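You operate a simulated robot arm through the tools that you are given. There is no shell and no other tool. Be economical: measure what you need, move in short steps, check, and stop when the job is done.

You run a simulated two-armed robot. Do the job below in one go: nothing can be reset, and whatever is moved stays where it is left.

## Task
Wipe up the spill on the top of the ledger table with the rag there and put it back.

Only the result counts: the job must be done as asked and must still hold three seconds after the hand-in. Knocking over, shifting, dropping, spilling or breaking anything else fails it.

## Robot
Two 7-joint arms with two-finger parallel grippers on one trunk, on a base that drives. Base frame: it is fixed to the floor where the robot stands at the start and does not move with it; the origin is under the middle of the robot, x ahead of it, y to its left, z up. Units: m, rad, N and s.
The left shoulder is at the start at [0.05, 0.158, 1.033], the right one opposite. With the tool pointing down near the work surface each hand reaches from about 0.1 to 0.66 m from the robot's upright axis, wherever it stands, measured 20 degrees to its own side. Payload 3.91 kg a hand.
The TCP of each hand is the grasp point between the finger pads, 0.03 m short of the fingertips. In the tool frame z runs along the fingers and y along their closing line. Largest opening 0.11 m; finger width 0.02, thickness 0.01; the body of the gripper, 0.048 by 0.112 m, starts 0.055 m behind the TCP.
Orientation is told as [roll, pitch, yaw] about the base's x, y, z axes, in that order, counted from this pose: with the fingers straight down and closing along the base's y, the tool's x points along the base's -x, its y along +y and its z along -z.

## Interface
- The arms move only by the tool nudge_tool. It takes "left_commands", "right_commands" or both (then of equal length, played together; a hand with none holds still); each is text: rows parted by semicolons, each of 7 numbers parted by spaces: the turn, a rotation vector about the tool's x, y, z in units of 60 degrees (1.0 is 60 degrees), then the shift along the tool's x, y, z in units of 500 mm (1.0 is 500 mm), then the finger opening in m, from 0 to 0.11. In form: wx wy wz dx dy dz fingers; .... A call has 1 to 20 rows; each row is the pose to reach, as a shift and turn from the pose commanded when the call began, along the tool's axes at that moment. A call with a number of a shift or a turn outside -1 to 1 is refused whole. Each row takes 0.2 s and may step no farther than 0.05 m and 0.15 rad from the row before; otherwise, or with a gripper value out of range, the whole call is refused. A pose out of reach is approached as far as the arm can. The call stops where the force on the tool passes 40 N (or 10 N more than at its start, if that is more) or the arm is blocked; 0.2 s more then pass. Each finger travels about 0.153 m/s and halts on what it meets, pressing with about 39 N; the grip force reading is that of the motor and also rises with nothing between the fingers. The clock runs only during rows and for 0.2 s after the last one: add rows that repeat a pose to give the fingers time. The reply holds the time, the measured pose of the TCP, the force on the tool along the base axes, the opening and the grip force, in the units named above and with some noise, with the torque about the TCP (base axes, N m) and any sound that the robot's microphone picked up.
- Cameras (640 x 400 px; columns grow to the right, rows downward): "scene" is now at [0.1216, -0.0395, 1.1758]; the picture's right is [-0.44, -0.90, 0.00], its down [-0.46, 0.23, -0.86] and it looks along [0.77, -0.38, -0.52] (base axes); focal length 252 px, centre (320, 200). "left" rides on the left gripper at [0.072, -0.017, -0.103] in its tool frame; the picture's right is [0.23, 0.97, 0.00], its down [-0.76, 0.18, -0.62] and it looks along [-0.61, 0.14, 0.78] (tool axes); focal length 222 px, centre (320, 200). "right" rides on the right gripper at [0.072, 0.017, -0.103] in its tool frame; the picture's right is [-0.23, 0.97, 0.00], its down [-0.76, -0.18, -0.62] and it looks along [-0.61, -0.14, 0.78] (tool axes); focal length 222 px, centre (320, 200). There is no depth. A picture from a camera that has moved, and an enlarged one, comes with that camera's place and axes in the base frame and with its lens.
- capture(camera): a new picture of that camera. It takes no simulated time.
- slide_trunk(by): slides the trunk up (or, below 0, down) by that many m; the arms and the scene camera ride with it, the base frame stays. It gives what a move gives, with no picture.
- drive_base(legs): drives the robot by 1 to 6 legs, each [ahead, turn to the left] in m and rad, along the robot's own axes; the way and the turn of a leg run together, so that a leg with both is an arc; at most 1.5 m and 3.142 rad a leg. The arms and the cameras ride along, it lands a little off, and it stops where it bumps. It gives what a move gives.
- aim_head(pan, tilt): turns the head with the scene camera to pan (to the left, within 1.396 rad either way) and tilt (down, from -0.506 to 1.204), counted from straight ahead of the robot. It gives what a move gives.
- close_up(camera, box): a new picture of the part [left, top, right, bottom] of that camera's present view, enlarged. It takes no simulated time.
- close_job(): hands the job in; it is judged then, once.

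Go step by step. Nothing tells you exact positions but the pictures and the camera data: compare them with the known pose of the tool, close in by small moves and look again before you grip or let go. The budget is 120 turns and 108 pictures, counting those below and the enlarged ones. Unless the task says otherwise, let go and move clear before handing in, and close with one line.

The tools are called after ">>>" as a command line: name --argument value ..., lists and objects as JSON in quotes. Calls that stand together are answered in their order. nudge_tool: Moves the arms, as the interface text tells. Its arguments: {"type":"object","properties":{"left_commands":{"type":"string"},"right_commands":{"type":"string"}},"required":[]} The other tools are called the same way: slide_trunk (by) slides the trunk up or down; drive_base (legs) drives the base; aim_head (pan, tilt) turns the head that bears the scene camera; capture (camera) takes a picture; close_up (camera, box) takes an enlarged picture of a part of a camera's view; close_job () hands the job in.

At the start:

```text
clock: 0.0
left_ee_pos: [0.4654, 0.0026, 0.9676]
left_tool_rot: [0.0, 0.0, 0.001]
left_ft_force: [0.0, 0.0, -0.2]
left_wrist_torque: [0.01, -0.02, 0.01]
left_gripper_width: 0.1101
left_gripper_force: 0.1
right_ee_pos: [0.3117, -0.3453, 1.0434]
right_tool_rot: [0.0, 0.0, 0.002]
right_ft_force: [-0.2, -0.4, 0.2]
right_wrist_torque: [0.0, 0.03, -0.01]
right_gripper_width: 0.1101
right_gripper_force: 0.1
trunk travel left (down, up): [-0.275, 0.207]
robot x, y, heading: [0.0003, 0.0025, -0.0]
head pan, tilt: [-0.459, 0.545]
```

scene: 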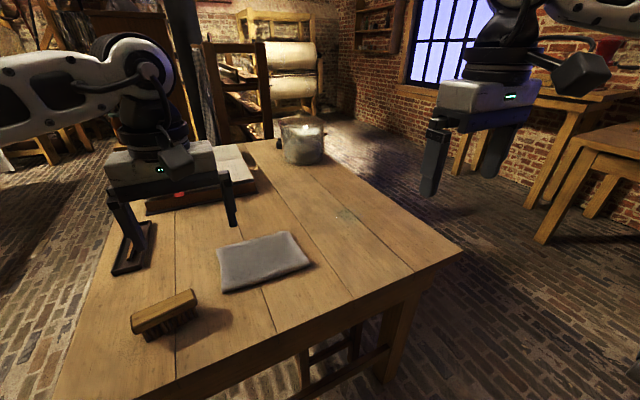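
right: 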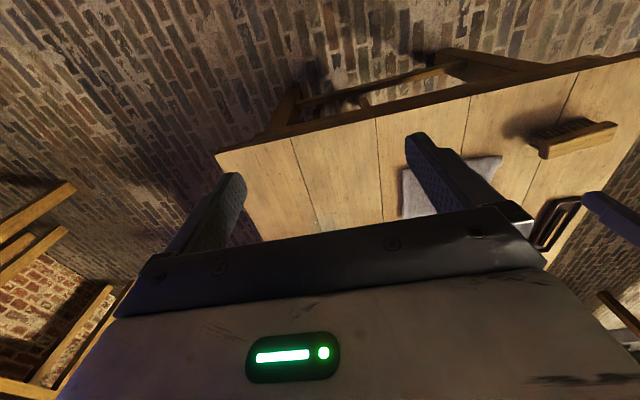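
left: 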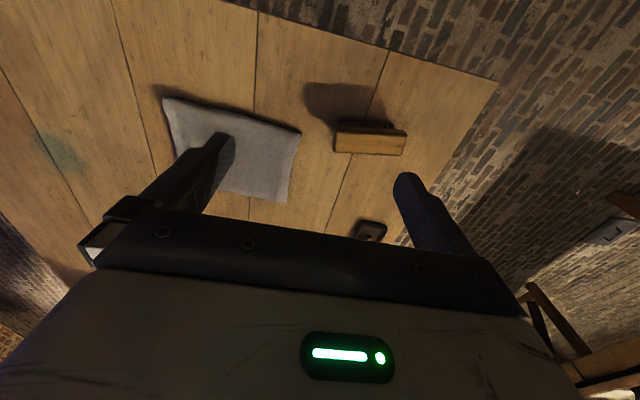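

I see a table with a folded grey rag, a brush, a dark frame, a book and a pot; a faint greenish patch right of the rag looks like the spill. I'll take enlarged views first.

>>> close_up --camera "scene" --box '[180, 180, 400, 320]'

>>> close_up --camera "left" --box '[0, 60, 320, 260]'

```text
2.86 times, centred on (290, 250) of scene
camera zoom: at [0.1216, -0.0395, 1.1758], right [-0.44, -0.9, 0.0], down [-0.46, 0.23, -0.86], along [0.77, -0.38, -0.52], focal length 721 px, centre (406, 57)
```

zoom: 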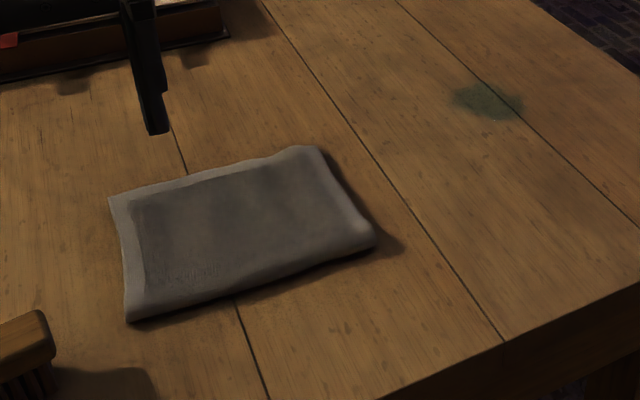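

```text
2.00 times, centred on (160, 160) of left
camera zoom: at [0.3944, -0.0153, 1.0713], right [-0.23, 0.97, 0.0], down [0.76, 0.18, 0.62], along [0.61, 0.14, -0.78], focal length 444 px, centre (640, 280)
```

zoom: 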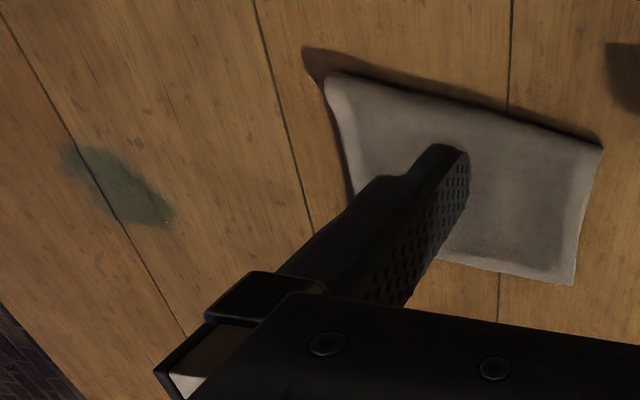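

The spill triangulates to about (0.67, -0.41, 0.723) and the rag covers roughly x 0.53–0.675, y -0.21 to -0.01. I need to get closer; first I check the space between base and table.

>>> aim_head --pan -0.3 --tilt 1.2

>>> capture --camera "scene"

```text
clock: 1.0
left_ee_pos: [0.4658, 0.0015, 0.9676]
left_tool_rot: [0.001, 0.0, 0.001]
left_ft_force: [0.6, -0.5, 0.7]
left_wrist_torque: [0.01, -0.01, 0.01]
left_gripper_width: 0.1101
left_gripper_force: 0.0
right_ee_pos: [0.3118, -0.3478, 1.0435]
right_tool_rot: [0.0, 0.0, 0.001]
right_ft_force: [0.5, -0.5, -0.1]
right_wrist_torque: [0.01, 0.0, -0.02]
right_gripper_width: 0.1103
right_gripper_force: 0.0
trunk travel left (down, up): [-0.275, 0.207]
robot x, y, heading: [-0.0001, -0.0019, -0.005]
head pan, tilt: [-0.3, 1.201]
```

```text
102 pictures are left
camera scene: at [0.0945, -0.0162, 1.1262], right [-0.3, -0.96, 0.0], down [-0.89, 0.28, -0.36], along [0.35, -0.11, -0.93], focal length 252 px, centre (320, 200)
```

scene: 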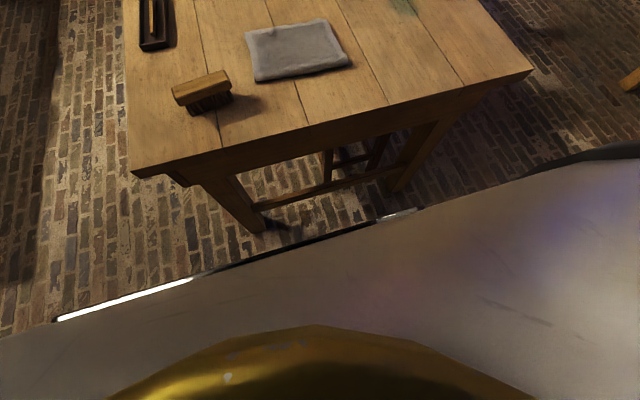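

The table's near edge is at x≈0.41 with legs at x≈0.45, and the base front is near 0.29. I'll shift the robot right about 0.25 m and a little ahead, backing off first to turn clear.

>>> drive_base --legs '[[-0.05, 0], [0, -1.4], [0.25, 0], [0, 1.4]]'

>>> capture --camera "scene"

```text
clock: 10.3
left_ee_pos: [0.4586, -0.2421, 0.9665]
left_tool_rot: [-0.001, 0.0, 0.006]
left_ft_force: [0.3, -0.3, -0.2]
left_wrist_torque: [0.01, 0.0, 0.0]
left_gripper_width: 0.1099
left_gripper_force: 0.0
right_ee_pos: [0.3052, -0.5919, 1.0428]
right_tool_rot: [0.0, 0.0, 0.002]
right_ft_force: [-0.3, -0.8, 0.5]
right_wrist_torque: [-0.01, 0.05, 0.02]
right_gripper_width: 0.1101
right_gripper_force: 0.2
trunk travel left (down, up): [-0.275, 0.207]
robot x, y, heading: [-0.0138, -0.245, 0.006]
head pan, tilt: [-0.3, 1.201]
```

```text
101 pictures are left
camera scene: at [0.0873, -0.2615, 1.1262], right [-0.29, -0.96, 0.0], down [-0.89, 0.27, -0.36], along [0.35, -0.11, -0.93], focal length 252 px, centre (320, 200)
```

scene: 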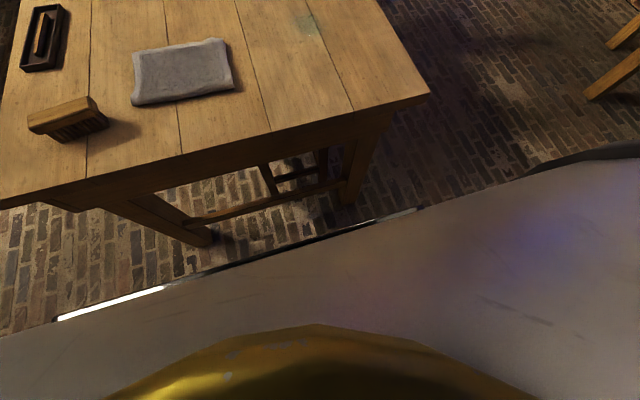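

The way ahead is clear, so I drive 0.1 m forward and aim the head at the work area.

>>> drive_base --legs '[[0.1, 0]]'

>>> aim_head --pan 0.0 --tilt 0.75

>>> capture --camera "scene"

```text
clock: 11.4
left_ee_pos: [0.5599, -0.2424, 0.9668]
left_tool_rot: [0.0, 0.0, 0.004]
left_ft_force: [0.8, 0.7, -0.9]
left_wrist_torque: [0.02, -0.01, 0.01]
left_gripper_width: 0.1098
left_gripper_force: 0.0
right_ee_pos: [0.406, -0.5923, 1.0437]
right_tool_rot: [0.0, 0.001, 0.002]
right_ft_force: [0.0, 0.0, 0.5]
right_wrist_torque: [0.06, -0.01, -0.01]
right_gripper_width: 0.1099
right_gripper_force: 0.0
trunk travel left (down, up): [-0.275, 0.207]
robot x, y, heading: [0.0923, -0.2485, 0.006]
head pan, tilt: [-0.3, 1.201]
```

```text
clock: 12.3
left_ee_pos: [0.559, -0.2427, 0.9673]
left_tool_rot: [0.0, -0.002, 0.003]
left_ft_force: [-0.5, -0.4, -0.6]
left_wrist_torque: [0.0, -0.04, 0.02]
left_gripper_width: 0.1102
left_gripper_force: 0.1
right_ee_pos: [0.406, -0.5904, 1.0434]
right_tool_rot: [-0.002, -0.001, 0.002]
right_ft_force: [-0.5, -0.5, 0.1]
right_wrist_torque: [0.0, -0.01, -0.02]
right_gripper_width: 0.11
right_gripper_force: 0.1
trunk travel left (down, up): [-0.275, 0.207]
robot x, y, heading: [0.0914, -0.2429, 0.004]
head pan, tilt: [0.0, 0.75]
```

```text
100 pictures are left
camera scene: at [0.2177, -0.2449, 1.1578], right [0.0, -1.0, 0.0], down [-0.68, 0.0, -0.73], along [0.73, 0.0, -0.68], focal length 252 px, centre (320, 200)
```

scene: 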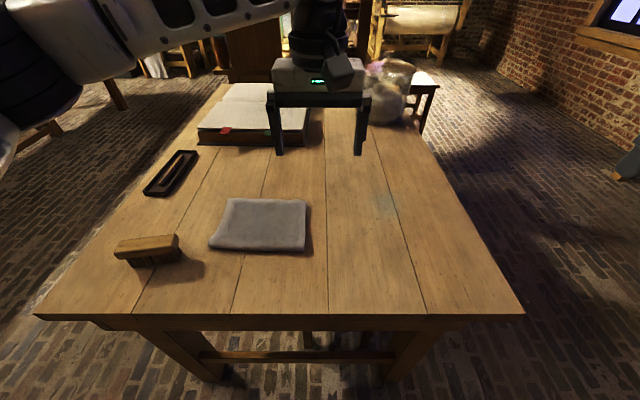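

The picture confirms the layout. The left arm blocks the right hand's way to the rag, so I draw it back to the left.

>>> nudge_tool --left_commands "0 0 0 0.0375 0.075 0 0.11;0 0 0 0.075 0.15 0 0.11;0 0 0 0.1125 0.225 0 0.11;0 0 0 0.15 0.3 0 0.11;0 0 0 0.1875 0.375 0 0.11;0 0 0 0.225 0.45 0 0.11;0 0 0 0.2625 0.525 0 0.11;0 0 0 0.3 0.6 0 0.11;0 0 0 0.3 0.6 0 0.11" --right_commands "0 0 0 -0.05 0.06 0.02 0.11;0 0 0 -0.1 0.12 0.04 0.11;0 0 0 -0.15 0.18 0.06 0.11;0 0 0 -0.2 0.24 0.08 0.11;0 0 0 -0.25 0.3 0.1 0.11;0 0 0 -0.3 0.36 0.12 0.08;0 0 0 -0.35 0.42 0.14 0.04;0 0 0 -0.38 0.48 0.16 0;0 0 0 -0.38 0.48 0.16 0"

>>> capture --camera "scene"

>>> capture --camera "right"

```text
clock: 14.3
left_ee_pos: [0.4083, 0.0546, 0.9681]
left_tool_rot: [0.002, -0.002, 0.001]
left_ft_force: [0.4, 0.2, 0.2]
left_wrist_torque: [0.01, -0.01, -0.03]
left_gripper_width: 0.1098
left_gripper_force: 0.1
right_ee_pos: [0.5641, -0.3892, 0.9609]
right_tool_rot: [0.001, -0.002, 0.0]
right_ft_force: [-0.9, -0.1, 0.3]
right_wrist_torque: [0.0, 0.01, -0.01]
right_gripper_width: 0.0002
right_gripper_force: 38.2
right hand out of reach, approached as far as the arm can: row 7, 8, 9
trunk travel left (down, up): [-0.275, 0.207]
robot x, y, heading: [0.0941, -0.2501, 0.003]
head pan, tilt: [0.0, 0.75]
```

```text
99 pictures are left
camera scene: at [0.2176, -0.2448, 1.1579], right [0.0, -1.0, 0.0], down [-0.68, 0.0, -0.73], along [0.73, 0.0, -0.68], focal length 252 px, centre (320, 200)
```

scene: 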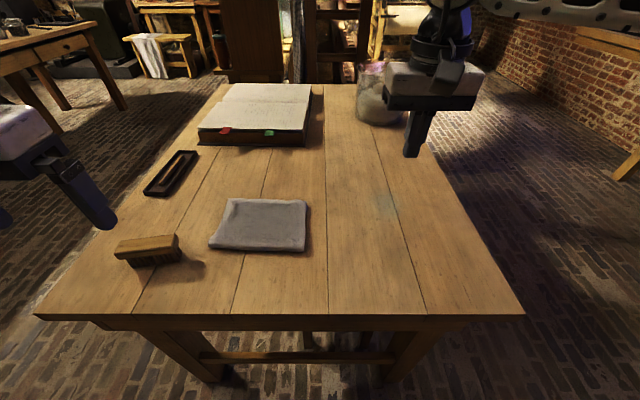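

```text
98 pictures are left
camera right: at [0.4916, -0.3728, 1.0648], right [0.23, 0.97, 0.0], down [0.76, -0.18, 0.62], along [0.61, -0.14, -0.78], focal length 222 px, centre (320, 200)
```

right: 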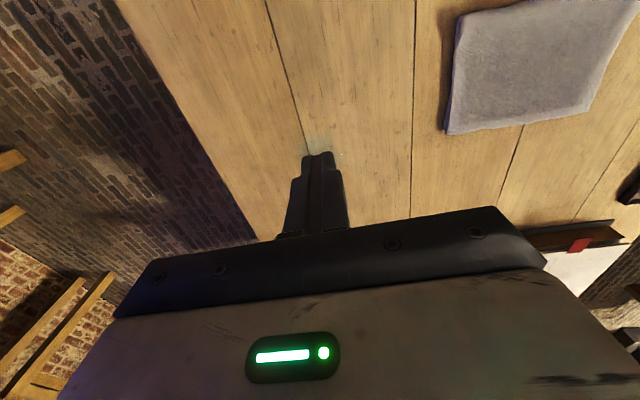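

The right arm was at its limit at that height; lower down it reaches farther. I move it down and towards the rag, staying well above the table.

>>> nudge_tool --right_commands "0 0 0 0.05 0 0.08 0.05;0 0 0 0.05 0.05 0.16 0.05;0 0 0 0.05 0.1 0.22 0.05;0 0 0 0.05 0.16 0.24 0.05;0 0 0 0.05 0.24 0.24 0.05;0 0 0 0.05 0.24 0.24 0.05"

```text
clock: 15.7
left_ee_pos: [0.4075, 0.0552, 0.9684]
left_tool_rot: [0.0, 0.001, 0.005]
left_ft_force: [0.2, 0.1, 0.3]
left_wrist_torque: [-0.01, 0.04, 0.0]
left_gripper_width: 0.1102
left_gripper_force: 0.1
right_ee_pos: [0.4985, -0.3596, 0.8688]
right_tool_rot: [0.001, -0.001, 0.002]
right_ft_force: [0.6, -0.7, -0.2]
right_wrist_torque: [-0.02, 0.01, -0.02]
right_gripper_width: 0.05
right_gripper_force: 0.0
right hand out of reach, approached as far as the arm can: row 2, 3, 4, 5, 6
trunk travel left (down, up): [-0.275, 0.207]
robot x, y, heading: [0.0951, -0.2469, 0.003]
head pan, tilt: [0.0, 0.75]
```

The arm stalled short of a pose that should be well within reach, probably a joint posture issue. I test small moves from here.

>>> nudge_tool --right_commands "0 0 0 0 0.04 0 0.05;0 0 0 0 0.08 0 0.05;0 0 0 0 0.12 0 0.05;0 0 0 0 0.12 0 0.05"

>>> capture --camera "scene"

```text
clock: 16.7
left_ee_pos: [0.4088, 0.0555, 0.9682]
left_tool_rot: [0.0, -0.001, 0.005]
left_ft_force: [0.2, -0.5, -0.4]
left_wrist_torque: [-0.03, -0.01, 0.0]
left_gripper_width: 0.1097
left_gripper_force: 0.0
right_ee_pos: [0.4822, -0.3501, 0.8773]
right_tool_rot: [0.0, 0.001, 0.002]
right_ft_force: [0.7, -0.2, 0.3]
right_wrist_torque: [-0.01, 0.03, 0.01]
right_gripper_width: 0.05
right_gripper_force: 0.1
right hand out of reach, approached as far as the arm can: row 1, 2, 3, 4
trunk travel left (down, up): [-0.275, 0.207]
robot x, y, heading: [0.0903, -0.2455, 0.006]
head pan, tilt: [0.0, 0.75]
```

```text
97 pictures are left
camera scene: at [0.2177, -0.2448, 1.1579], right [0.0, -1.0, 0.0], down [-0.68, 0.0, -0.73], along [0.73, 0.0, -0.68], focal length 252 px, centre (320, 200)
```

scene: 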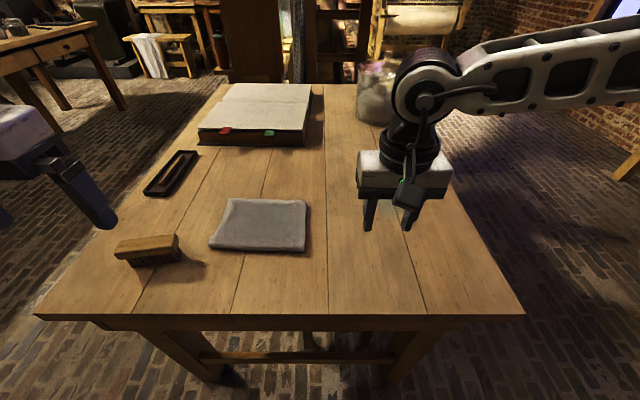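

The right forearm comes in from the side with the elbow out. I try yawing the tool with the forearm to relieve the wrist.

>>> nudge_tool --right_commands "0 0 -0.13 0 0 0 0.05;0 0 -0.26 0 0 0 0.05;0 0 -0.39 0 0 0 0.05;0 0 -0.5 0 0 0 0.05;0 0 -0.5 0 0.04 0 0.05;0 0 -0.5 0 0.08 0 0.05;0 0 -0.5 0 0.12 0 0.05;0 0 -0.5 0 0.12 0 0.05"

```text
clock: 18.5
left_ee_pos: [0.4083, 0.0557, 0.968]
left_tool_rot: [0.001, 0.001, 0.004]
left_ft_force: [0.9, -0.1, -0.5]
left_wrist_torque: [-0.03, 0.05, 0.0]
left_gripper_width: 0.1098
left_gripper_force: 0.2
right_ee_pos: [0.4677, -0.3432, 0.8878]
right_tool_rot: [0.0, -0.001, 0.526]
right_ft_force: [0.3, 0.5, -0.5]
right_wrist_torque: [-0.01, 0.0, -0.01]
right_gripper_width: 0.0502
right_gripper_force: 0.0
right hand out of reach, approached as far as the arm can: row 5, 6, 7, 8
trunk travel left (down, up): [-0.275, 0.207]
robot x, y, heading: [0.096, -0.2484, 0.001]
head pan, tilt: [0.0, 0.75]
```

Yaw works, but moving inward does not at this height. I raise back to z≈0.97, the mirror of the left hand's starting pose, and try inward there.

>>> nudge_tool --right_commands "0 0 0.13 0 -0.05 -0.06 0.05;0 0 0.26 0 -0.05 -0.12 0.05;0 0 0.39 0 -0.05 -0.17 0.05;0 0 0.5 0 -0.05 -0.17 0.05;0 0 0.5 0 0 -0.17 0.05;0 0 0.5 0 0.05 -0.17 0.05;0 0 0.5 0 0.1 -0.17 0.05;0 0 0.5 0 0.1 -0.17 0.05"

>>> capture --camera "scene"

```text
clock: 20.3
left_ee_pos: [0.4081, 0.0561, 0.9676]
left_tool_rot: [0.0, 0.001, 0.003]
left_ft_force: [0.3, 0.4, -0.2]
left_wrist_torque: [-0.01, 0.04, 0.01]
left_gripper_width: 0.1101
left_gripper_force: 0.1
right_ee_pos: [0.4416, -0.3317, 0.9678]
right_tool_rot: [0.001, -0.001, 0.002]
right_ft_force: [-0.2, 0.6, -0.4]
right_wrist_torque: [0.0, -0.02, 0.03]
right_gripper_width: 0.0503
right_gripper_force: 0.1
right hand out of reach, approached as far as the arm can: row 6, 7, 8
trunk travel left (down, up): [-0.275, 0.207]
robot x, y, heading: [0.0948, -0.2484, 0.002]
head pan, tilt: [0.0, 0.75]
```

```text
96 pictures are left
camera scene: at [0.2176, -0.2448, 1.1579], right [0.0, -1.0, 0.0], down [-0.68, 0.0, -0.73], along [0.73, 0.0, -0.68], focal length 252 px, centre (320, 200)
```

scene: 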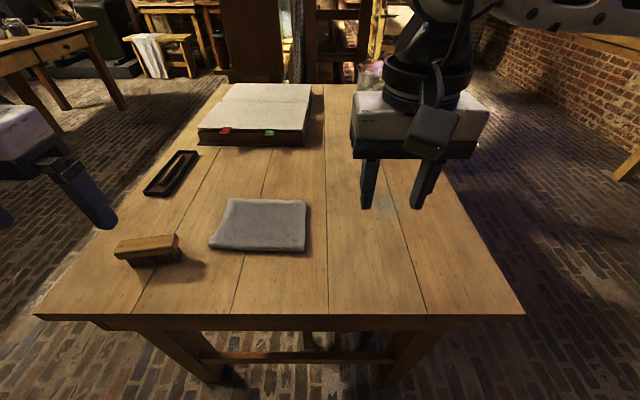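

The boundary looks like an arc around an outstretched elbow, so the arm is likely in a poor posture. I pull the hand back and try moving inward close to the body, then extend.

>>> nudge_tool --right_commands "0 0 0 0.05 -0.07 -0.02 0.05;0 0 0 0.1 -0.14 -0.04 0.05;0 0 0 0.15 -0.2 -0.06 0.05;0 0 0 0.2 -0.26 -0.08 0.05;0 0 0 0.2 -0.26 -0.08 0.05;0 0 0 0.2 -0.2 -0.08 0.05;0 0 0 0.2 -0.12 -0.08 0.05;0 0 0 0.2 -0.04 -0.08 0.05;0 0 0 0.2 0.04 -0.08 0.05;0 0 0 0.2 0.12 -0.08 0.05;0 0 0 0.2 0.2 -0.08 0.05;0 0 0 0.2 0.2 -0.08 0.05"

>>> capture --camera "scene"

```text
clock: 22.9
left_ee_pos: [0.4082, 0.0554, 0.9678]
left_tool_rot: [0.0, 0.0, 0.004]
left_ft_force: [0.2, 0.4, -0.4]
left_wrist_torque: [-0.02, 0.0, -0.02]
left_gripper_width: 0.1102
left_gripper_force: 0.1
right_ee_pos: [0.3417, -0.3255, 1.0093]
right_tool_rot: [-0.003, 0.001, 0.002]
right_ft_force: [0.3, -1.0, 0.1]
right_wrist_torque: [0.01, 0.0, 0.04]
right_gripper_width: 0.05
right_gripper_force: 0.0
right hand out of reach, approached as far as the arm can: row 9, 10, 11, 12
trunk travel left (down, up): [-0.275, 0.207]
robot x, y, heading: [0.091, -0.2459, 0.005]
head pan, tilt: [0.0, 0.75]
```

```text
95 pictures are left
camera scene: at [0.2177, -0.2448, 1.1579], right [0.0, -1.0, 0.0], down [-0.68, 0.0, -0.73], along [0.73, 0.0, -0.68], focal length 252 px, centre (320, 200)
```

scene: 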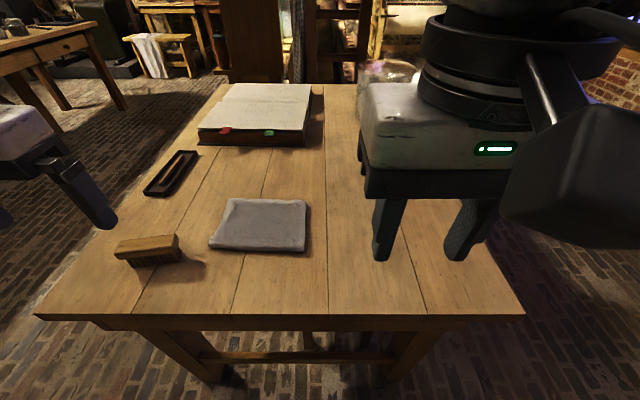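

The right arm only works on its own side. I'll back off slightly and turn the robot left about 0.7 rad so rag and spill both lie within the right arm's sector.

>>> drive_base --legs '[[-0.08, 0], [0, 0.7]]'

>>> aim_head --pan -0.6 --tilt 0.75

>>> capture --camera "scene"

```text
clock: 25.8
left_ee_pos: [0.0619, 0.1872, 0.9678]
left_tool_rot: [0.001, -0.003, 0.7]
left_ft_force: [0.4, -0.9, -0.7]
left_wrist_torque: [0.0, 0.0, 0.01]
left_gripper_width: 0.1101
left_gripper_force: 0.0
right_ee_pos: [0.257, -0.1472, 1.0076]
right_tool_rot: [-0.001, 0.0, 0.7]
right_ft_force: [0.1, -1.3, 0.4]
right_wrist_torque: [-0.04, 0.02, 0.0]
right_gripper_width: 0.05
right_gripper_force: 0.1
trunk travel left (down, up): [-0.275, 0.207]
robot x, y, heading: [0.0141, -0.2448, 0.701]
head pan, tilt: [0.0, 0.75]
```

```text
clock: 26.8
left_ee_pos: [0.0626, 0.1873, 0.9684]
left_tool_rot: [0.001, -0.002, 0.701]
left_ft_force: [-0.2, 0.3, -0.1]
left_wrist_torque: [0.0, 0.02, -0.03]
left_gripper_width: 0.1097
left_gripper_force: 0.0
right_ee_pos: [0.2566, -0.1488, 1.0084]
right_tool_rot: [-0.001, 0.0, 0.7]
right_ft_force: [0.0, 0.2, 0.8]
right_wrist_torque: [0.03, -0.01, -0.01]
right_gripper_width: 0.0499
right_gripper_force: 0.1
trunk travel left (down, up): [-0.275, 0.207]
robot x, y, heading: [0.0169, -0.2446, 0.703]
head pan, tilt: [-0.6, 0.75]
```

```text
94 pictures are left
camera scene: at [0.1293, -0.2112, 1.1579], right [0.1, -0.99, 0.0], down [-0.68, -0.07, -0.73], along [0.73, 0.07, -0.68], focal length 252 px, centre (320, 200)
```

scene: 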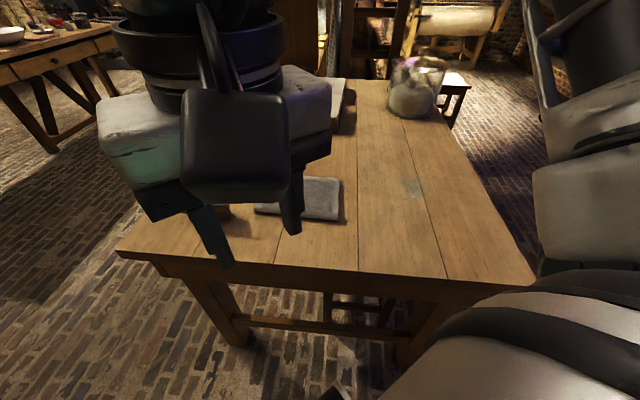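

Now I move the right hand over the rag, staying high.

>>> nudge_tool --right_commands "0 0 0 -0.0692 -0.0471 0.02 0.05;0 0 0 -0.1385 -0.0942 0.05 0.05;0 0 0 -0.2077 -0.1413 0.08 0.05;0 0 0 -0.277 -0.1885 0.11 0.05;0 0 0 -0.346 -0.236 0.14 0.05;0 0 0 -0.415 -0.283 0.18 0.05;0 0 0 -0.485 -0.33 0.22 0.05;0 0 0 -0.554 -0.377 0.26 0.05;0 0 0 -0.554 -0.377 0.32 0.05;0 0 0 -0.554 -0.377 0.376 0.05;0 0 0 -0.554 -0.377 0.376 0.05"

>>> capture --camera "scene"

>>> capture --camera "right"

```text
clock: 29.2
left_ee_pos: [0.0631, 0.1868, 0.9682]
left_tool_rot: [-0.001, -0.001, 0.702]
left_ft_force: [-0.4, -0.5, -0.8]
left_wrist_torque: [0.0, 0.02, 0.01]
left_gripper_width: 0.11
left_gripper_force: 0.1
right_ee_pos: [0.5899, -0.1127, 0.8196]
right_tool_rot: [0.001, -0.001, 0.699]
right_ft_force: [0.0, -0.2, -0.6]
right_wrist_torque: [-0.03, 0.02, -0.01]
right_gripper_width: 0.0502
right_gripper_force: 0.1
trunk travel left (down, up): [-0.275, 0.207]
robot x, y, heading: [0.0156, -0.2458, 0.705]
head pan, tilt: [-0.6, 0.75]
```

```text
93 pictures are left
camera scene: at [0.1293, -0.2112, 1.1579], right [0.1, -1.0, 0.0], down [-0.68, -0.07, -0.73], along [0.73, 0.07, -0.68], focal length 252 px, centre (320, 200)
```

scene: 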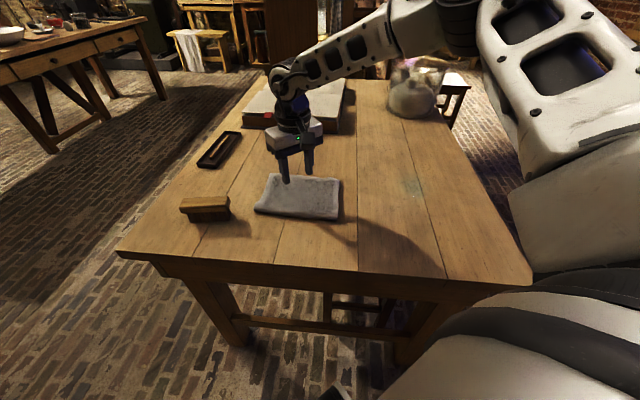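

```text
92 pictures are left
camera right: at [0.5232, -0.1472, 0.9238], right [-0.45, 0.89, 0.0], down [0.7, 0.36, 0.62], along [0.56, 0.28, -0.78], focal length 222 px, centre (320, 200)
```

right: 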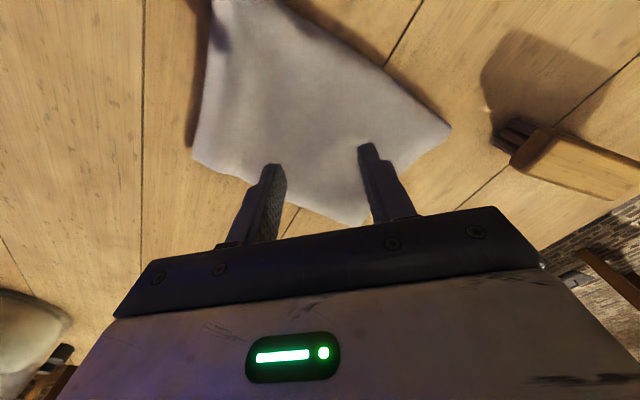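

The hand is right over the rag's middle (fingertips about 5 cm above). I lower until near contact, then feel for the cloth.

>>> nudge_tool --right_commands "0 0 0 0 0 0.05 0.05;0 0 0 0 0 0.09 0.05;0 0 0 0 0 0.09 0.05"

>>> close_up --camera "scene" --box '[220, 130, 380, 230]'

```text
clock: 30.0
left_ee_pos: [0.0618, 0.1867, 0.9671]
left_tool_rot: [0.0, -0.002, 0.703]
left_ft_force: [0.7, 0.4, 0.3]
left_wrist_torque: [-0.02, -0.01, 0.01]
left_gripper_width: 0.1101
left_gripper_force: 0.0
right_ee_pos: [0.5856, -0.1212, 0.7812]
right_tool_rot: [0.0, -0.001, 0.699]
right_ft_force: [-0.6, 0.5, -0.2]
right_wrist_torque: [0.0, -0.03, -0.01]
right_gripper_width: 0.0498
right_gripper_force: 0.1
right hand out of reach, approached as far as the arm can: row 2, 3
trunk travel left (down, up): [-0.275, 0.207]
robot x, y, heading: [0.0163, -0.2463, 0.704]
head pan, tilt: [-0.6, 0.75]
```

```text
4.00 times, centred on (300, 180) of scene
camera zoom: at [0.1293, -0.2113, 1.1579], right [0.1, -0.99, 0.0], down [-0.68, -0.07, -0.73], along [0.73, 0.07, -0.68], focal length 1009 px, centre (400, 280)
```

zoom: 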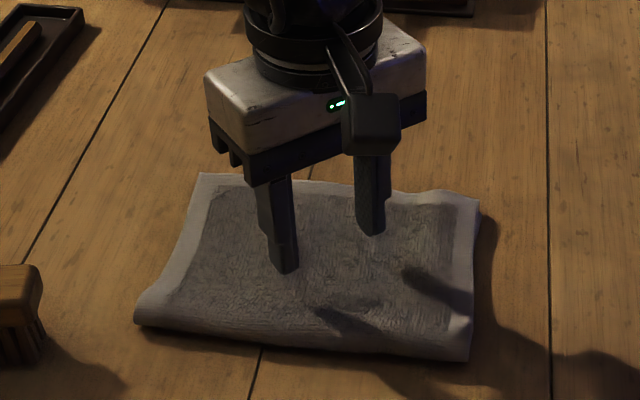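

The low height is just beyond reach here, so I raise the hand 0.12 m and lower the trunk by 0.12 m for better arm geometry.

>>> nudge_tool --right_commands "0 0 0 0 0 -0.08 0.05;0 0 0 0 0 -0.16 0.05;0 0 0 0 0 -0.24 0.05;0 0 0 0 0 -0.24 0.05"

>>> slide_trunk --by -0.11

```text
clock: 31.0
left_ee_pos: [0.0608, 0.1868, 0.9679]
left_tool_rot: [0.001, -0.002, 0.702]
left_ft_force: [-0.5, 0.2, 0.9]
left_wrist_torque: [0.01, -0.04, -0.01]
left_gripper_width: 0.1098
left_gripper_force: 0.1
right_ee_pos: [0.5867, -0.1199, 0.9019]
right_tool_rot: [0.001, 0.001, 0.7]
right_ft_force: [-0.3, 0.1, 1.0]
right_wrist_torque: [0.0, 0.01, -0.03]
right_gripper_width: 0.05
right_gripper_force: 0.0
trunk travel left (down, up): [-0.275, 0.207]
robot x, y, heading: [0.016, -0.2455, 0.701]
head pan, tilt: [-0.6, 0.75]
```

```text
clock: 32.5
left_ee_pos: [0.0624, 0.1874, 0.858]
left_tool_rot: [-0.001, -0.002, 0.704]
left_ft_force: [-0.2, 0.5, 0.1]
left_wrist_torque: [0.03, 0.01, 0.01]
left_gripper_width: 0.11
left_gripper_force: 0.0
right_ee_pos: [0.5867, -0.1184, 0.7914]
right_tool_rot: [0.002, -0.001, 0.699]
right_ft_force: [0.5, 0.0, 0.8]
right_wrist_torque: [-0.01, 0.0, -0.02]
right_gripper_width: 0.0499
right_gripper_force: 0.1
trunk travel left (down, up): [-0.165, 0.317]
robot x, y, heading: [0.0147, -0.2465, 0.698]
head pan, tilt: [-0.6, 0.75]
```

Now I lower in small steps onto the rag's centre.

>>> nudge_tool --right_commands "0 0 0 -0.02 -0.007 0.02 0.05;0 0 0 -0.02 -0.007 0.04 0.05;0 0 0 -0.02 -0.007 0.048 0.05;0 0 0 -0.02 -0.007 0.054 0.05;0 0 0 -0.02 -0.007 0.06 0.05;0 0 0 -0.02 -0.007 0.06 0.05"

```text
clock: 33.9
left_ee_pos: [0.0628, 0.1868, 0.8586]
left_tool_rot: [0.0, -0.001, 0.702]
left_ft_force: [-0.4, 0.7, 0.0]
left_wrist_torque: [0.03, -0.03, -0.02]
left_gripper_width: 0.1101
left_gripper_force: 0.1
right_ee_pos: [0.5945, -0.1156, 0.7614]
right_tool_rot: [0.001, -0.001, 0.7]
right_ft_force: [0.2, -0.1, -0.2]
right_wrist_torque: [-0.03, -0.02, 0.0]
right_gripper_width: 0.0501
right_gripper_force: 0.1
trunk travel left (down, up): [-0.165, 0.317]
robot x, y, heading: [0.0125, -0.2489, 0.704]
head pan, tilt: [-0.6, 0.75]
```

No contact yet at fingertip height 0.731. I go on in 2 mm steps.

>>> nudge_tool --right_commands "0 0 0 0 0 0.004 0.05;0 0 0 0 0 0.008 0.05;0 0 0 0 0 0.012 0.05;0 0 0 0 0 0.012 0.05"

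>>> close_up --camera "scene" --box '[220, 80, 380, 180]'

```text
clock: 34.9
left_ee_pos: [0.0612, 0.1857, 0.8582]
left_tool_rot: [0.0, -0.001, 0.703]
left_ft_force: [-0.5, -0.5, 0.2]
left_wrist_torque: [-0.02, -0.02, -0.02]
left_gripper_width: 0.1099
left_gripper_force: 0.1
right_ee_pos: [0.5952, -0.1161, 0.757]
right_tool_rot: [-0.003, -0.002, 0.701]
right_ft_force: [0.0, 0.0, 6.1]
right_wrist_torque: [-0.03, 0.03, 0.03]
right_gripper_width: 0.05
right_gripper_force: 0.1
trunk travel left (down, up): [-0.165, 0.317]
robot x, y, heading: [0.0159, -0.2473, 0.7]
head pan, tilt: [-0.6, 0.75]
```

```text
4.00 times, centred on (300, 130) of scene
camera zoom: at [0.1289, -0.2114, 1.048], right [0.1, -1.0, 0.0], down [-0.68, -0.07, -0.73], along [0.73, 0.07, -0.68], focal length 1009 px, centre (400, 480)
```

zoom: 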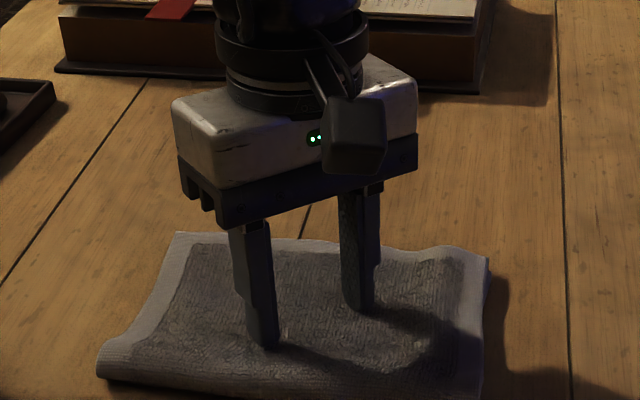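

Contact with about 6 N. I press a little more and test-drag the rag 4 cm towards the spill.

>>> nudge_tool --right_commands "0 0 0 0 0 0.004 0.05;0 0 0 0.009 -0.018 0.005 0.05;0 0 0 0.018 -0.036 0.005 0.05;0 0 0 0.0275 -0.054 0.005 0.05;0 0 0 0.0365 -0.071 0.005 0.05;0 0 0 0.0365 -0.071 0.005 0.05"

>>> capture --camera "scene"

```text
clock: 36.3
left_ee_pos: [0.0609, 0.1872, 0.8593]
left_tool_rot: [-0.002, -0.001, 0.704]
left_ft_force: [0.0, -1.0, -0.1]
left_wrist_torque: [-0.02, 0.01, 0.01]
left_gripper_width: 0.1099
left_gripper_force: 0.1
right_ee_pos: [0.6033, -0.1519, 0.7556]
right_tool_rot: [0.0, -0.003, 0.701]
right_ft_force: [-0.1, 5.6, 19.3]
right_wrist_torque: [0.18, 0.02, -0.03]
right_gripper_width: 0.0502
right_gripper_force: 0.3
trunk travel left (down, up): [-0.165, 0.317]
robot x, y, heading: [0.013, -0.2461, 0.697]
head pan, tilt: [-0.6, 0.75]
```

```text
89 pictures are left
camera scene: at [0.1279, -0.2111, 1.0482], right [0.1, -0.99, 0.0], down [-0.68, -0.07, -0.73], along [0.73, 0.07, -0.68], focal length 252 px, centre (320, 200)
```

scene: 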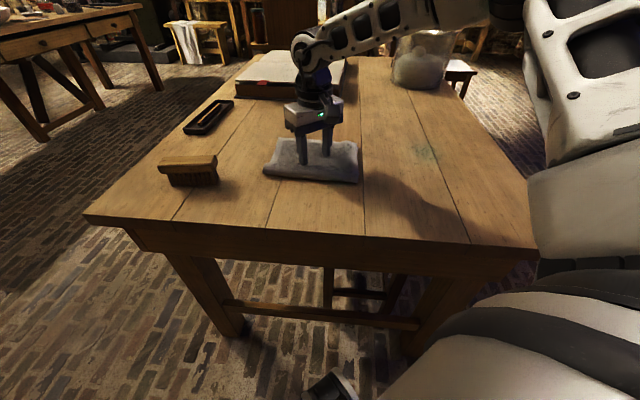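

The rag followed the fingers. I continue dragging until it covers the spill.

>>> nudge_tool --right_commands "0 0 0 0.024 -0.048 -0.001 0.05;0 0 0 0.048 -0.095 -0.001 0.05;0 0 0 0.071 -0.143 -0.001 0.05;0 0 0 0.095 -0.19 -0.001 0.05;0 0 0 0.119 -0.238 -0.001 0.05;0 0 0 0.143 -0.285 -0.001 0.05;0 0 0 0.167 -0.333 -0.001 0.05;0 0 0 0.19 -0.38 -0.001 0.05;0 0 0 0.214 -0.428 -0.001 0.05;0 0 0 0.238 -0.475 -0.001 0.05;0 0 0 0.238 -0.475 -0.001 0.05"

>>> capture --camera "scene"

```text
clock: 38.0
left_ee_pos: [0.061, 0.1867, 0.8588]
left_tool_rot: [-0.001, -0.004, 0.699]
left_ft_force: [-0.7, -0.3, 0.1]
left_wrist_torque: [0.01, 0.0, -0.05]
left_gripper_width: 0.1103
left_gripper_force: 0.1
right_ee_pos: [0.6485, -0.3402, 0.7555]
right_tool_rot: [0.0, 0.0, 0.707]
right_ft_force: [-3.8, -2.6, 18.1]
right_wrist_torque: [-0.01, 0.19, -0.01]
right_gripper_width: 0.0505
right_gripper_force: 0.2
right hand out of reach, approached as far as the arm can: row 8
trunk travel left (down, up): [-0.165, 0.317]
robot x, y, heading: [0.0152, -0.2471, 0.701]
head pan, tilt: [-0.6, 0.75]
stopped in row 8 (right hand): the force on the tool passed its limit at 77 N (the readings are from after the stop); the commanded pose is now the measured one
```

```text
88 pictures are left
camera scene: at [0.1279, -0.2111, 1.0481], right [0.1, -0.99, 0.0], down [-0.68, -0.07, -0.73], along [0.73, 0.07, -0.68], focal length 252 px, centre (320, 200)
```

scene: 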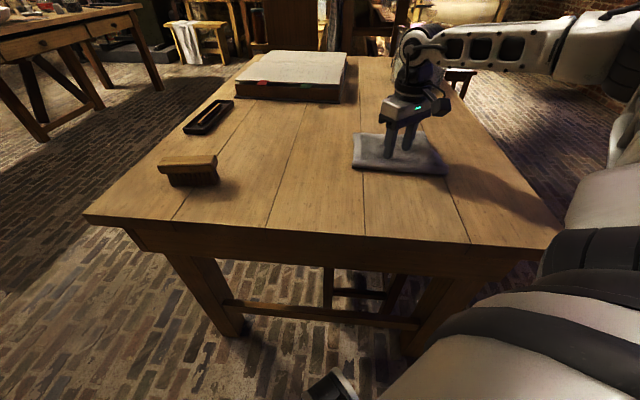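

The rag reached about (0.655, -0.337), but the straight-down arm hit its reach limit. I lift clear, yaw the tool, then tilt the fingers outward to gain reach.

>>> nudge_tool --right_commands "0 0 0 0 0 -0.05 0.05;0 0 0 0 0 -0.1 0.05;0 0 0.13 0.02 0 -0.14 0.05;0 0 0.26 0.04 0 -0.14 0.05;0 0 0.39 0.06 0 -0.14 0.05;0 0 0.52 0.08 0 -0.14 0.05;0 0 0.52 0.08 0 -0.14 0.05"

>>> capture --camera "scene"

```text
clock: 39.6
left_ee_pos: [0.0617, 0.1856, 0.8584]
left_tool_rot: [0.0, -0.002, 0.703]
left_ft_force: [-0.2, -0.7, 0.6]
left_wrist_torque: [0.0, -0.02, -0.02]
left_gripper_width: 0.1101
left_gripper_force: 0.1
right_ee_pos: [0.6191, -0.3663, 0.8205]
right_tool_rot: [-0.004, 0.002, 0.161]
right_ft_force: [-0.7, 1.5, 0.5]
right_wrist_torque: [-0.02, 0.01, 0.01]
right_gripper_width: 0.05
right_gripper_force: 0.1
trunk travel left (down, up): [-0.165, 0.317]
robot x, y, heading: [0.0176, -0.2454, 0.698]
head pan, tilt: [-0.6, 0.75]
```

```text
87 pictures are left
camera scene: at [0.1294, -0.2112, 1.0479], right [0.1, -0.99, 0.0], down [-0.68, -0.07, -0.73], along [0.73, 0.07, -0.68], focal length 252 px, centre (320, 200)
```

scene: 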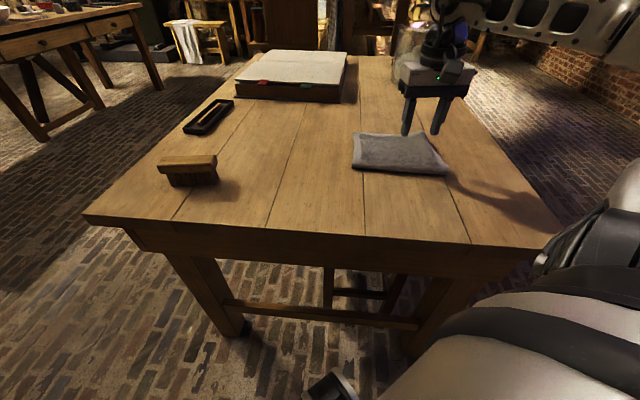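

The rag stays flat, centred about (0.653, -0.343). Now I tilt the fingers outward 30° above it.

>>> nudge_tool --right_commands "0 -0.13 0 0 0 0 0.05;0 -0.26 0 0 0 0 0.05;0 -0.39 0 0 0 0 0.05;0 -0.5 0 0 0 0 0.05;0 -0.5 0 -0.03 0.03 0.04 0.05;0 -0.5 0 -0.03 0.03 0.04 0.05"

>>> close_up --camera "scene" --box '[320, 60, 480, 200]'

```text
clock: 41.0
left_ee_pos: [0.0633, 0.1864, 0.8581]
left_tool_rot: [0.0, -0.002, 0.703]
left_ft_force: [-0.4, 0.1, 0.0]
left_wrist_torque: [0.0, 0.01, -0.04]
left_gripper_width: 0.11
left_gripper_force: 0.1
right_ee_pos: [0.6325, -0.3484, 0.7996]
right_tool_rot: [-0.004, -0.521, 0.165]
right_ft_force: [0.3, 0.5, -0.4]
right_wrist_torque: [0.0, -0.02, 0.04]
right_gripper_width: 0.0503
right_gripper_force: 0.1
trunk travel left (down, up): [-0.165, 0.317]
robot x, y, heading: [0.019, -0.2457, 0.698]
head pan, tilt: [-0.6, 0.75]
```

```text
2.86 times, centred on (400, 130) of scene
camera zoom: at [0.1294, -0.2111, 1.0479], right [0.1, -0.99, 0.0], down [-0.68, -0.07, -0.73], along [0.73, 0.07, -0.68], focal length 721 px, centre (91, 400)
```

zoom: 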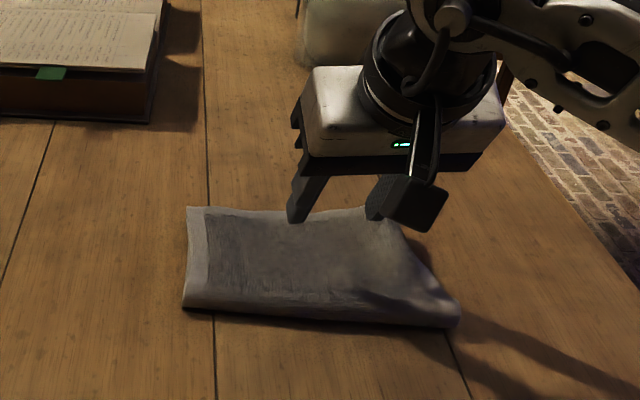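

Orientation reads as wanted. I lower onto the rag along base-down in small steps.

>>> nudge_tool --right_commands "0 0 0 0.017 0 0.03 0.05;0 0 0 0.034 0 0.059 0.05;0 0 0 0.036 0 0.0625 0.05;0 0 0 0.038 0 0.066 0.05;0 0 0 0.04 0 0.0695 0.05;0 0 0 0.042 0 0.073 0.05;0 0 0 0.042 0 0.073 0.05"

```text
clock: 42.6
left_ee_pos: [0.0622, 0.1873, 0.8578]
left_tool_rot: [-0.001, -0.002, 0.701]
left_ft_force: [-0.2, 1.2, 0.3]
left_wrist_torque: [0.02, 0.04, 0.0]
left_gripper_width: 0.1099
left_gripper_force: 0.0
right_ee_pos: [0.632, -0.3482, 0.7595]
right_tool_rot: [-0.003, -0.519, 0.163]
right_ft_force: [0.5, 0.7, 0.2]
right_wrist_torque: [0.01, -0.02, 0.0]
right_gripper_width: 0.0501
right_gripper_force: 0.1
trunk travel left (down, up): [-0.165, 0.317]
robot x, y, heading: [0.0165, -0.2428, 0.7]
head pan, tilt: [-0.6, 0.75]
```

>>> nudge_tool --right_commands "0 0 0 0.002 0 0.0035 0.05;0 0 0 0.004 0 0.007 0.05;0 0 0 0.005 0 0.0088 0.05;0 0 0 0.005 0 0.0088 0.05"

```text
clock: 43.6
left_ee_pos: [0.0615, 0.1868, 0.8585]
left_tool_rot: [-0.001, -0.003, 0.701]
left_ft_force: [0.8, 1.2, 0.4]
left_wrist_torque: [0.03, 0.0, 0.01]
left_gripper_width: 0.1101
left_gripper_force: 0.0
right_ee_pos: [0.6314, -0.3485, 0.7558]
right_tool_rot: [-0.003, -0.523, 0.164]
right_ft_force: [-2.5, 0.5, 8.4]
right_wrist_torque: [0.06, 0.04, 0.01]
right_gripper_width: 0.0498
right_gripper_force: 0.0
trunk travel left (down, up): [-0.165, 0.317]
robot x, y, heading: [0.014, -0.246, 0.703]
head pan, tilt: [-0.6, 0.75]
```

About 8 N of contact. I press slightly more and drag the rag 9 cm towards -y over the whole spill.

>>> nudge_tool --right_commands "0 0 0 0.0015 0 0.0026 0.05;0 0 0 0.0055 -0.03 0.0008 0.05;0 0 0 0.0095 -0.06 -0.0015 0.05;0 0 0 0.0135 -0.09 -0.0038 0.05;0 0 0 0.0175 -0.12 -0.0061 0.05;0 0 0 0.0215 -0.15 -0.0085 0.05;0 0 0 0.026 -0.178 -0.0115 0.05;0 0 0 0.026 -0.178 -0.0115 0.05"

>>> capture --camera "scene"

```text
clock: 45.4
left_ee_pos: [0.0626, 0.1869, 0.8577]
left_tool_rot: [-0.003, -0.001, 0.702]
left_ft_force: [0.8, 0.0, -0.4]
left_wrist_torque: [0.03, 0.01, -0.03]
left_gripper_width: 0.1101
left_gripper_force: 0.0
right_ee_pos: [0.6312, -0.4395, 0.7565]
right_tool_rot: [-0.005, -0.524, 0.167]
right_ft_force: [-0.6, 4.9, 15.5]
right_wrist_torque: [0.27, -0.1, 0.02]
right_gripper_width: 0.0499
right_gripper_force: 0.1
trunk travel left (down, up): [-0.165, 0.317]
robot x, y, heading: [0.0135, -0.2452, 0.696]
head pan, tilt: [-0.6, 0.75]
```

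```text
85 pictures are left
camera scene: at [0.1282, -0.2105, 1.0481], right [0.1, -0.99, 0.0], down [-0.68, -0.07, -0.73], along [0.73, 0.07, -0.68], focal length 252 px, centre (320, 200)
```

scene: 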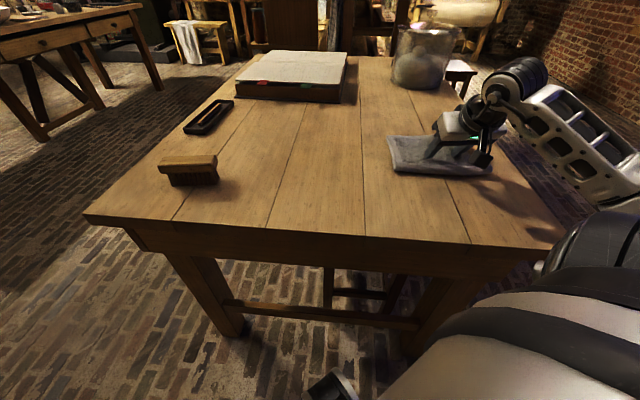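

The rag moves fine and now lies over the spill. I scrub back and forth, ending towards +y so I can see the wood underneath.

>>> nudge_tool --right_commands "0 0 0 -0.0074 0.053 0.0043 0.05;0 0 0 -0.0148 0.105 0.0085 0.05;0 0 0 -0.0222 0.158 0.0128 0.05;0 0 0 -0.0148 0.105 0.0085 0.05;0 0 0 -0.0074 0.053 0.0043 0.05;0 0 0 0 0 0 0.05;0 0 0 -0.0074 0.053 0.0043 0.05;0 0 0 -0.0148 0.105 0.0085 0.05;0 0 0 -0.0222 0.158 0.0128 0.05;0 0 0 -0.0148 0.105 0.0085 0.05;0 0 0 -0.0074 0.053 0.0043 0.05;0 0 0 0 0 0 0.05;0 0 0 -0.0074 0.053 0.0043 0.05;0 0 0 -0.0148 0.105 0.0085 0.05;0 0 0 -0.0222 0.158 0.0128 0.05;0 0 0 -0.0296 0.211 0.0171 0.05;0 0 0 -0.037 0.263 0.0213 0.05;0 0 0 -0.0444 0.316 0.0256 0.05;0 0 0 -0.0444 0.316 0.0256 0.05"

>>> capture --camera "scene"

>>> close_up --camera "scene" --box '[320, 80, 540, 220]'

```text
clock: 49.4
left_ee_pos: [0.0612, 0.1868, 0.8584]
left_tool_rot: [-0.001, -0.004, 0.702]
left_ft_force: [-0.2, 0.3, -0.4]
left_wrist_torque: [-0.03, -0.05, 0.02]
left_gripper_width: 0.1098
left_gripper_force: 0.0
right_ee_pos: [0.6319, -0.2773, 0.755]
right_tool_rot: [-0.003, -0.527, 0.163]
right_ft_force: [2.2, -5.8, 21.9]
right_wrist_torque: [-0.09, -0.23, -0.02]
right_gripper_width: 0.0495
right_gripper_force: 0.1
trunk travel left (down, up): [-0.165, 0.317]
robot x, y, heading: [0.0136, -0.2456, 0.698]
head pan, tilt: [-0.6, 0.75]
```

```text
84 pictures are left
camera scene: at [0.1278, -0.2114, 1.0483], right [0.1, -0.99, 0.0], down [-0.68, -0.07, -0.73], along [0.73, 0.07, -0.68], focal length 252 px, centre (320, 200)
```

scene: 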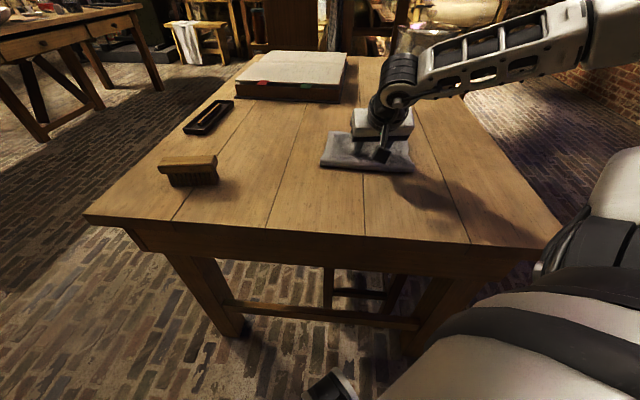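

```text
2.86 times, centred on (430, 150) of scene
camera zoom: at [0.1278, -0.2114, 1.0483], right [0.1, -0.99, 0.0], down [-0.68, -0.07, -0.73], along [0.73, 0.07, -0.68], focal length 721 px, centre (6, 343)
```

zoom: 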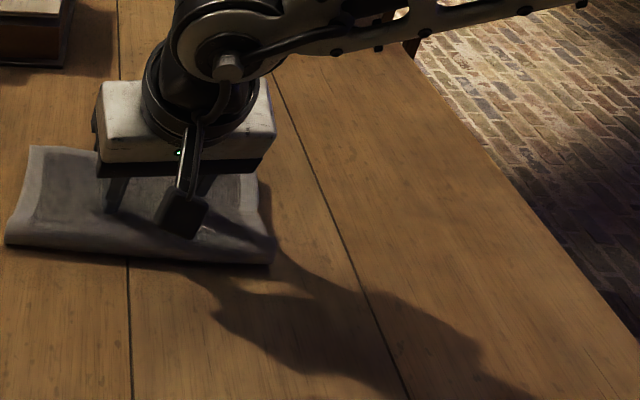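

The wood at the spill's place is clean now. The rag is centred near (0.66, -0.268); I drag it back to its original spot around (0.604, -0.113).

>>> nudge_tool --right_commands "0 0 0 0.009 0.054 -0.006 0.05;0 0 0 0.018 0.108 -0.0113 0.05;0 0 0 0.027 0.162 -0.0166 0.05;0 0 0 0.036 0.216 -0.0219 0.05;0 0 0 0.045 0.27 -0.0272 0.05;0 0 0 0.0543 0.324 -0.0325 0.05;0 0 0 0.0543 0.324 -0.0325 0.05"

>>> capture --camera "scene"

```text
clock: 51.0
left_ee_pos: [0.0624, 0.1858, 0.8591]
left_tool_rot: [0.002, -0.001, 0.7]
left_ft_force: [-0.7, -1.1, 0.2]
left_wrist_torque: [0.01, 0.04, -0.04]
left_gripper_width: 0.1101
left_gripper_force: 0.0
right_ee_pos: [0.5746, -0.1238, 0.7553]
right_tool_rot: [-0.002, -0.523, 0.162]
right_ft_force: [2.5, -7.3, 21.7]
right_wrist_torque: [-0.12, -0.21, -0.03]
right_gripper_width: 0.0497
right_gripper_force: 0.0
trunk travel left (down, up): [-0.165, 0.317]
robot x, y, heading: [0.0143, -0.2451, 0.703]
head pan, tilt: [-0.6, 0.75]
```

```text
82 pictures are left
camera scene: at [0.128, -0.2119, 1.0482], right [0.1, -0.99, 0.0], down [-0.68, -0.07, -0.73], along [0.73, 0.07, -0.68], focal length 252 px, centre (320, 200)
```

scene: 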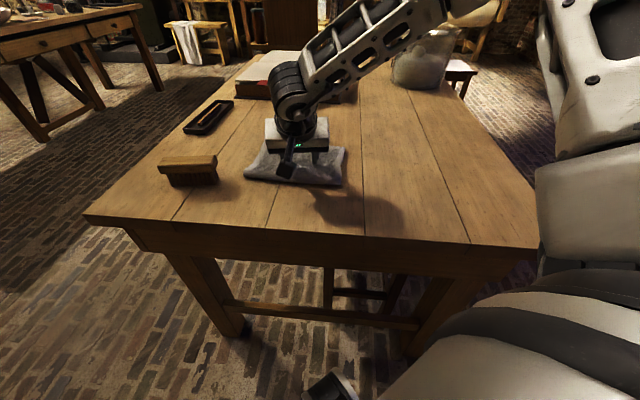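

The rag is back about where it was. I lift the hand straight up and compare with the earlier picture.

>>> nudge_tool --right_commands "0 0 0 -0.03 0 -0.052 0.05;0 0 0 -0.07 0 -0.12 0.05;0 0 0 -0.11 0 -0.19 0.05;0 0 0 -0.11 0 -0.19 0.05"

>>> close_up --camera "scene" --box '[220, 80, 380, 180]'

>>> capture --camera "scene"

```text
clock: 52.0
left_ee_pos: [0.0623, 0.1862, 0.8581]
left_tool_rot: [0.0, -0.001, 0.703]
left_ft_force: [-0.2, 0.2, 0.7]
left_wrist_torque: [-0.04, -0.01, -0.03]
left_gripper_width: 0.1102
left_gripper_force: 0.2
right_ee_pos: [0.5733, -0.1242, 0.8618]
right_tool_rot: [-0.003, -0.519, 0.164]
right_ft_force: [-0.4, 0.6, 0.4]
right_wrist_torque: [-0.02, -0.01, 0.01]
right_gripper_width: 0.0499
right_gripper_force: 0.0
trunk travel left (down, up): [-0.165, 0.317]
robot x, y, heading: [0.0139, -0.2473, 0.702]
head pan, tilt: [-0.6, 0.75]
```

```text
4.00 times, centred on (300, 130) of scene
camera zoom: at [0.1293, -0.2112, 1.0479], right [0.1, -0.99, 0.0], down [-0.68, -0.07, -0.73], along [0.73, 0.07, -0.68], focal length 1009 px, centre (400, 480)
```

zoom: 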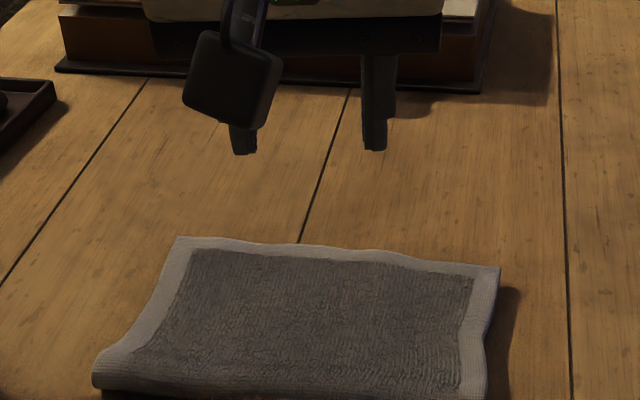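

```text
80 pictures are left
camera scene: at [0.1293, -0.2112, 1.0479], right [0.1, -0.99, 0.0], down [-0.68, -0.07, -0.73], along [0.73, 0.07, -0.68], focal length 252 px, centre (320, 200)
```

scene: 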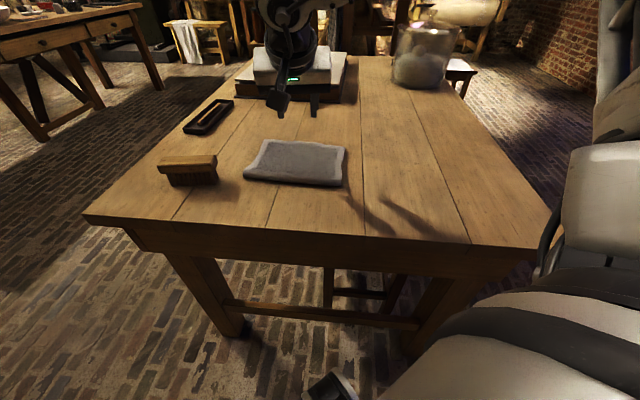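

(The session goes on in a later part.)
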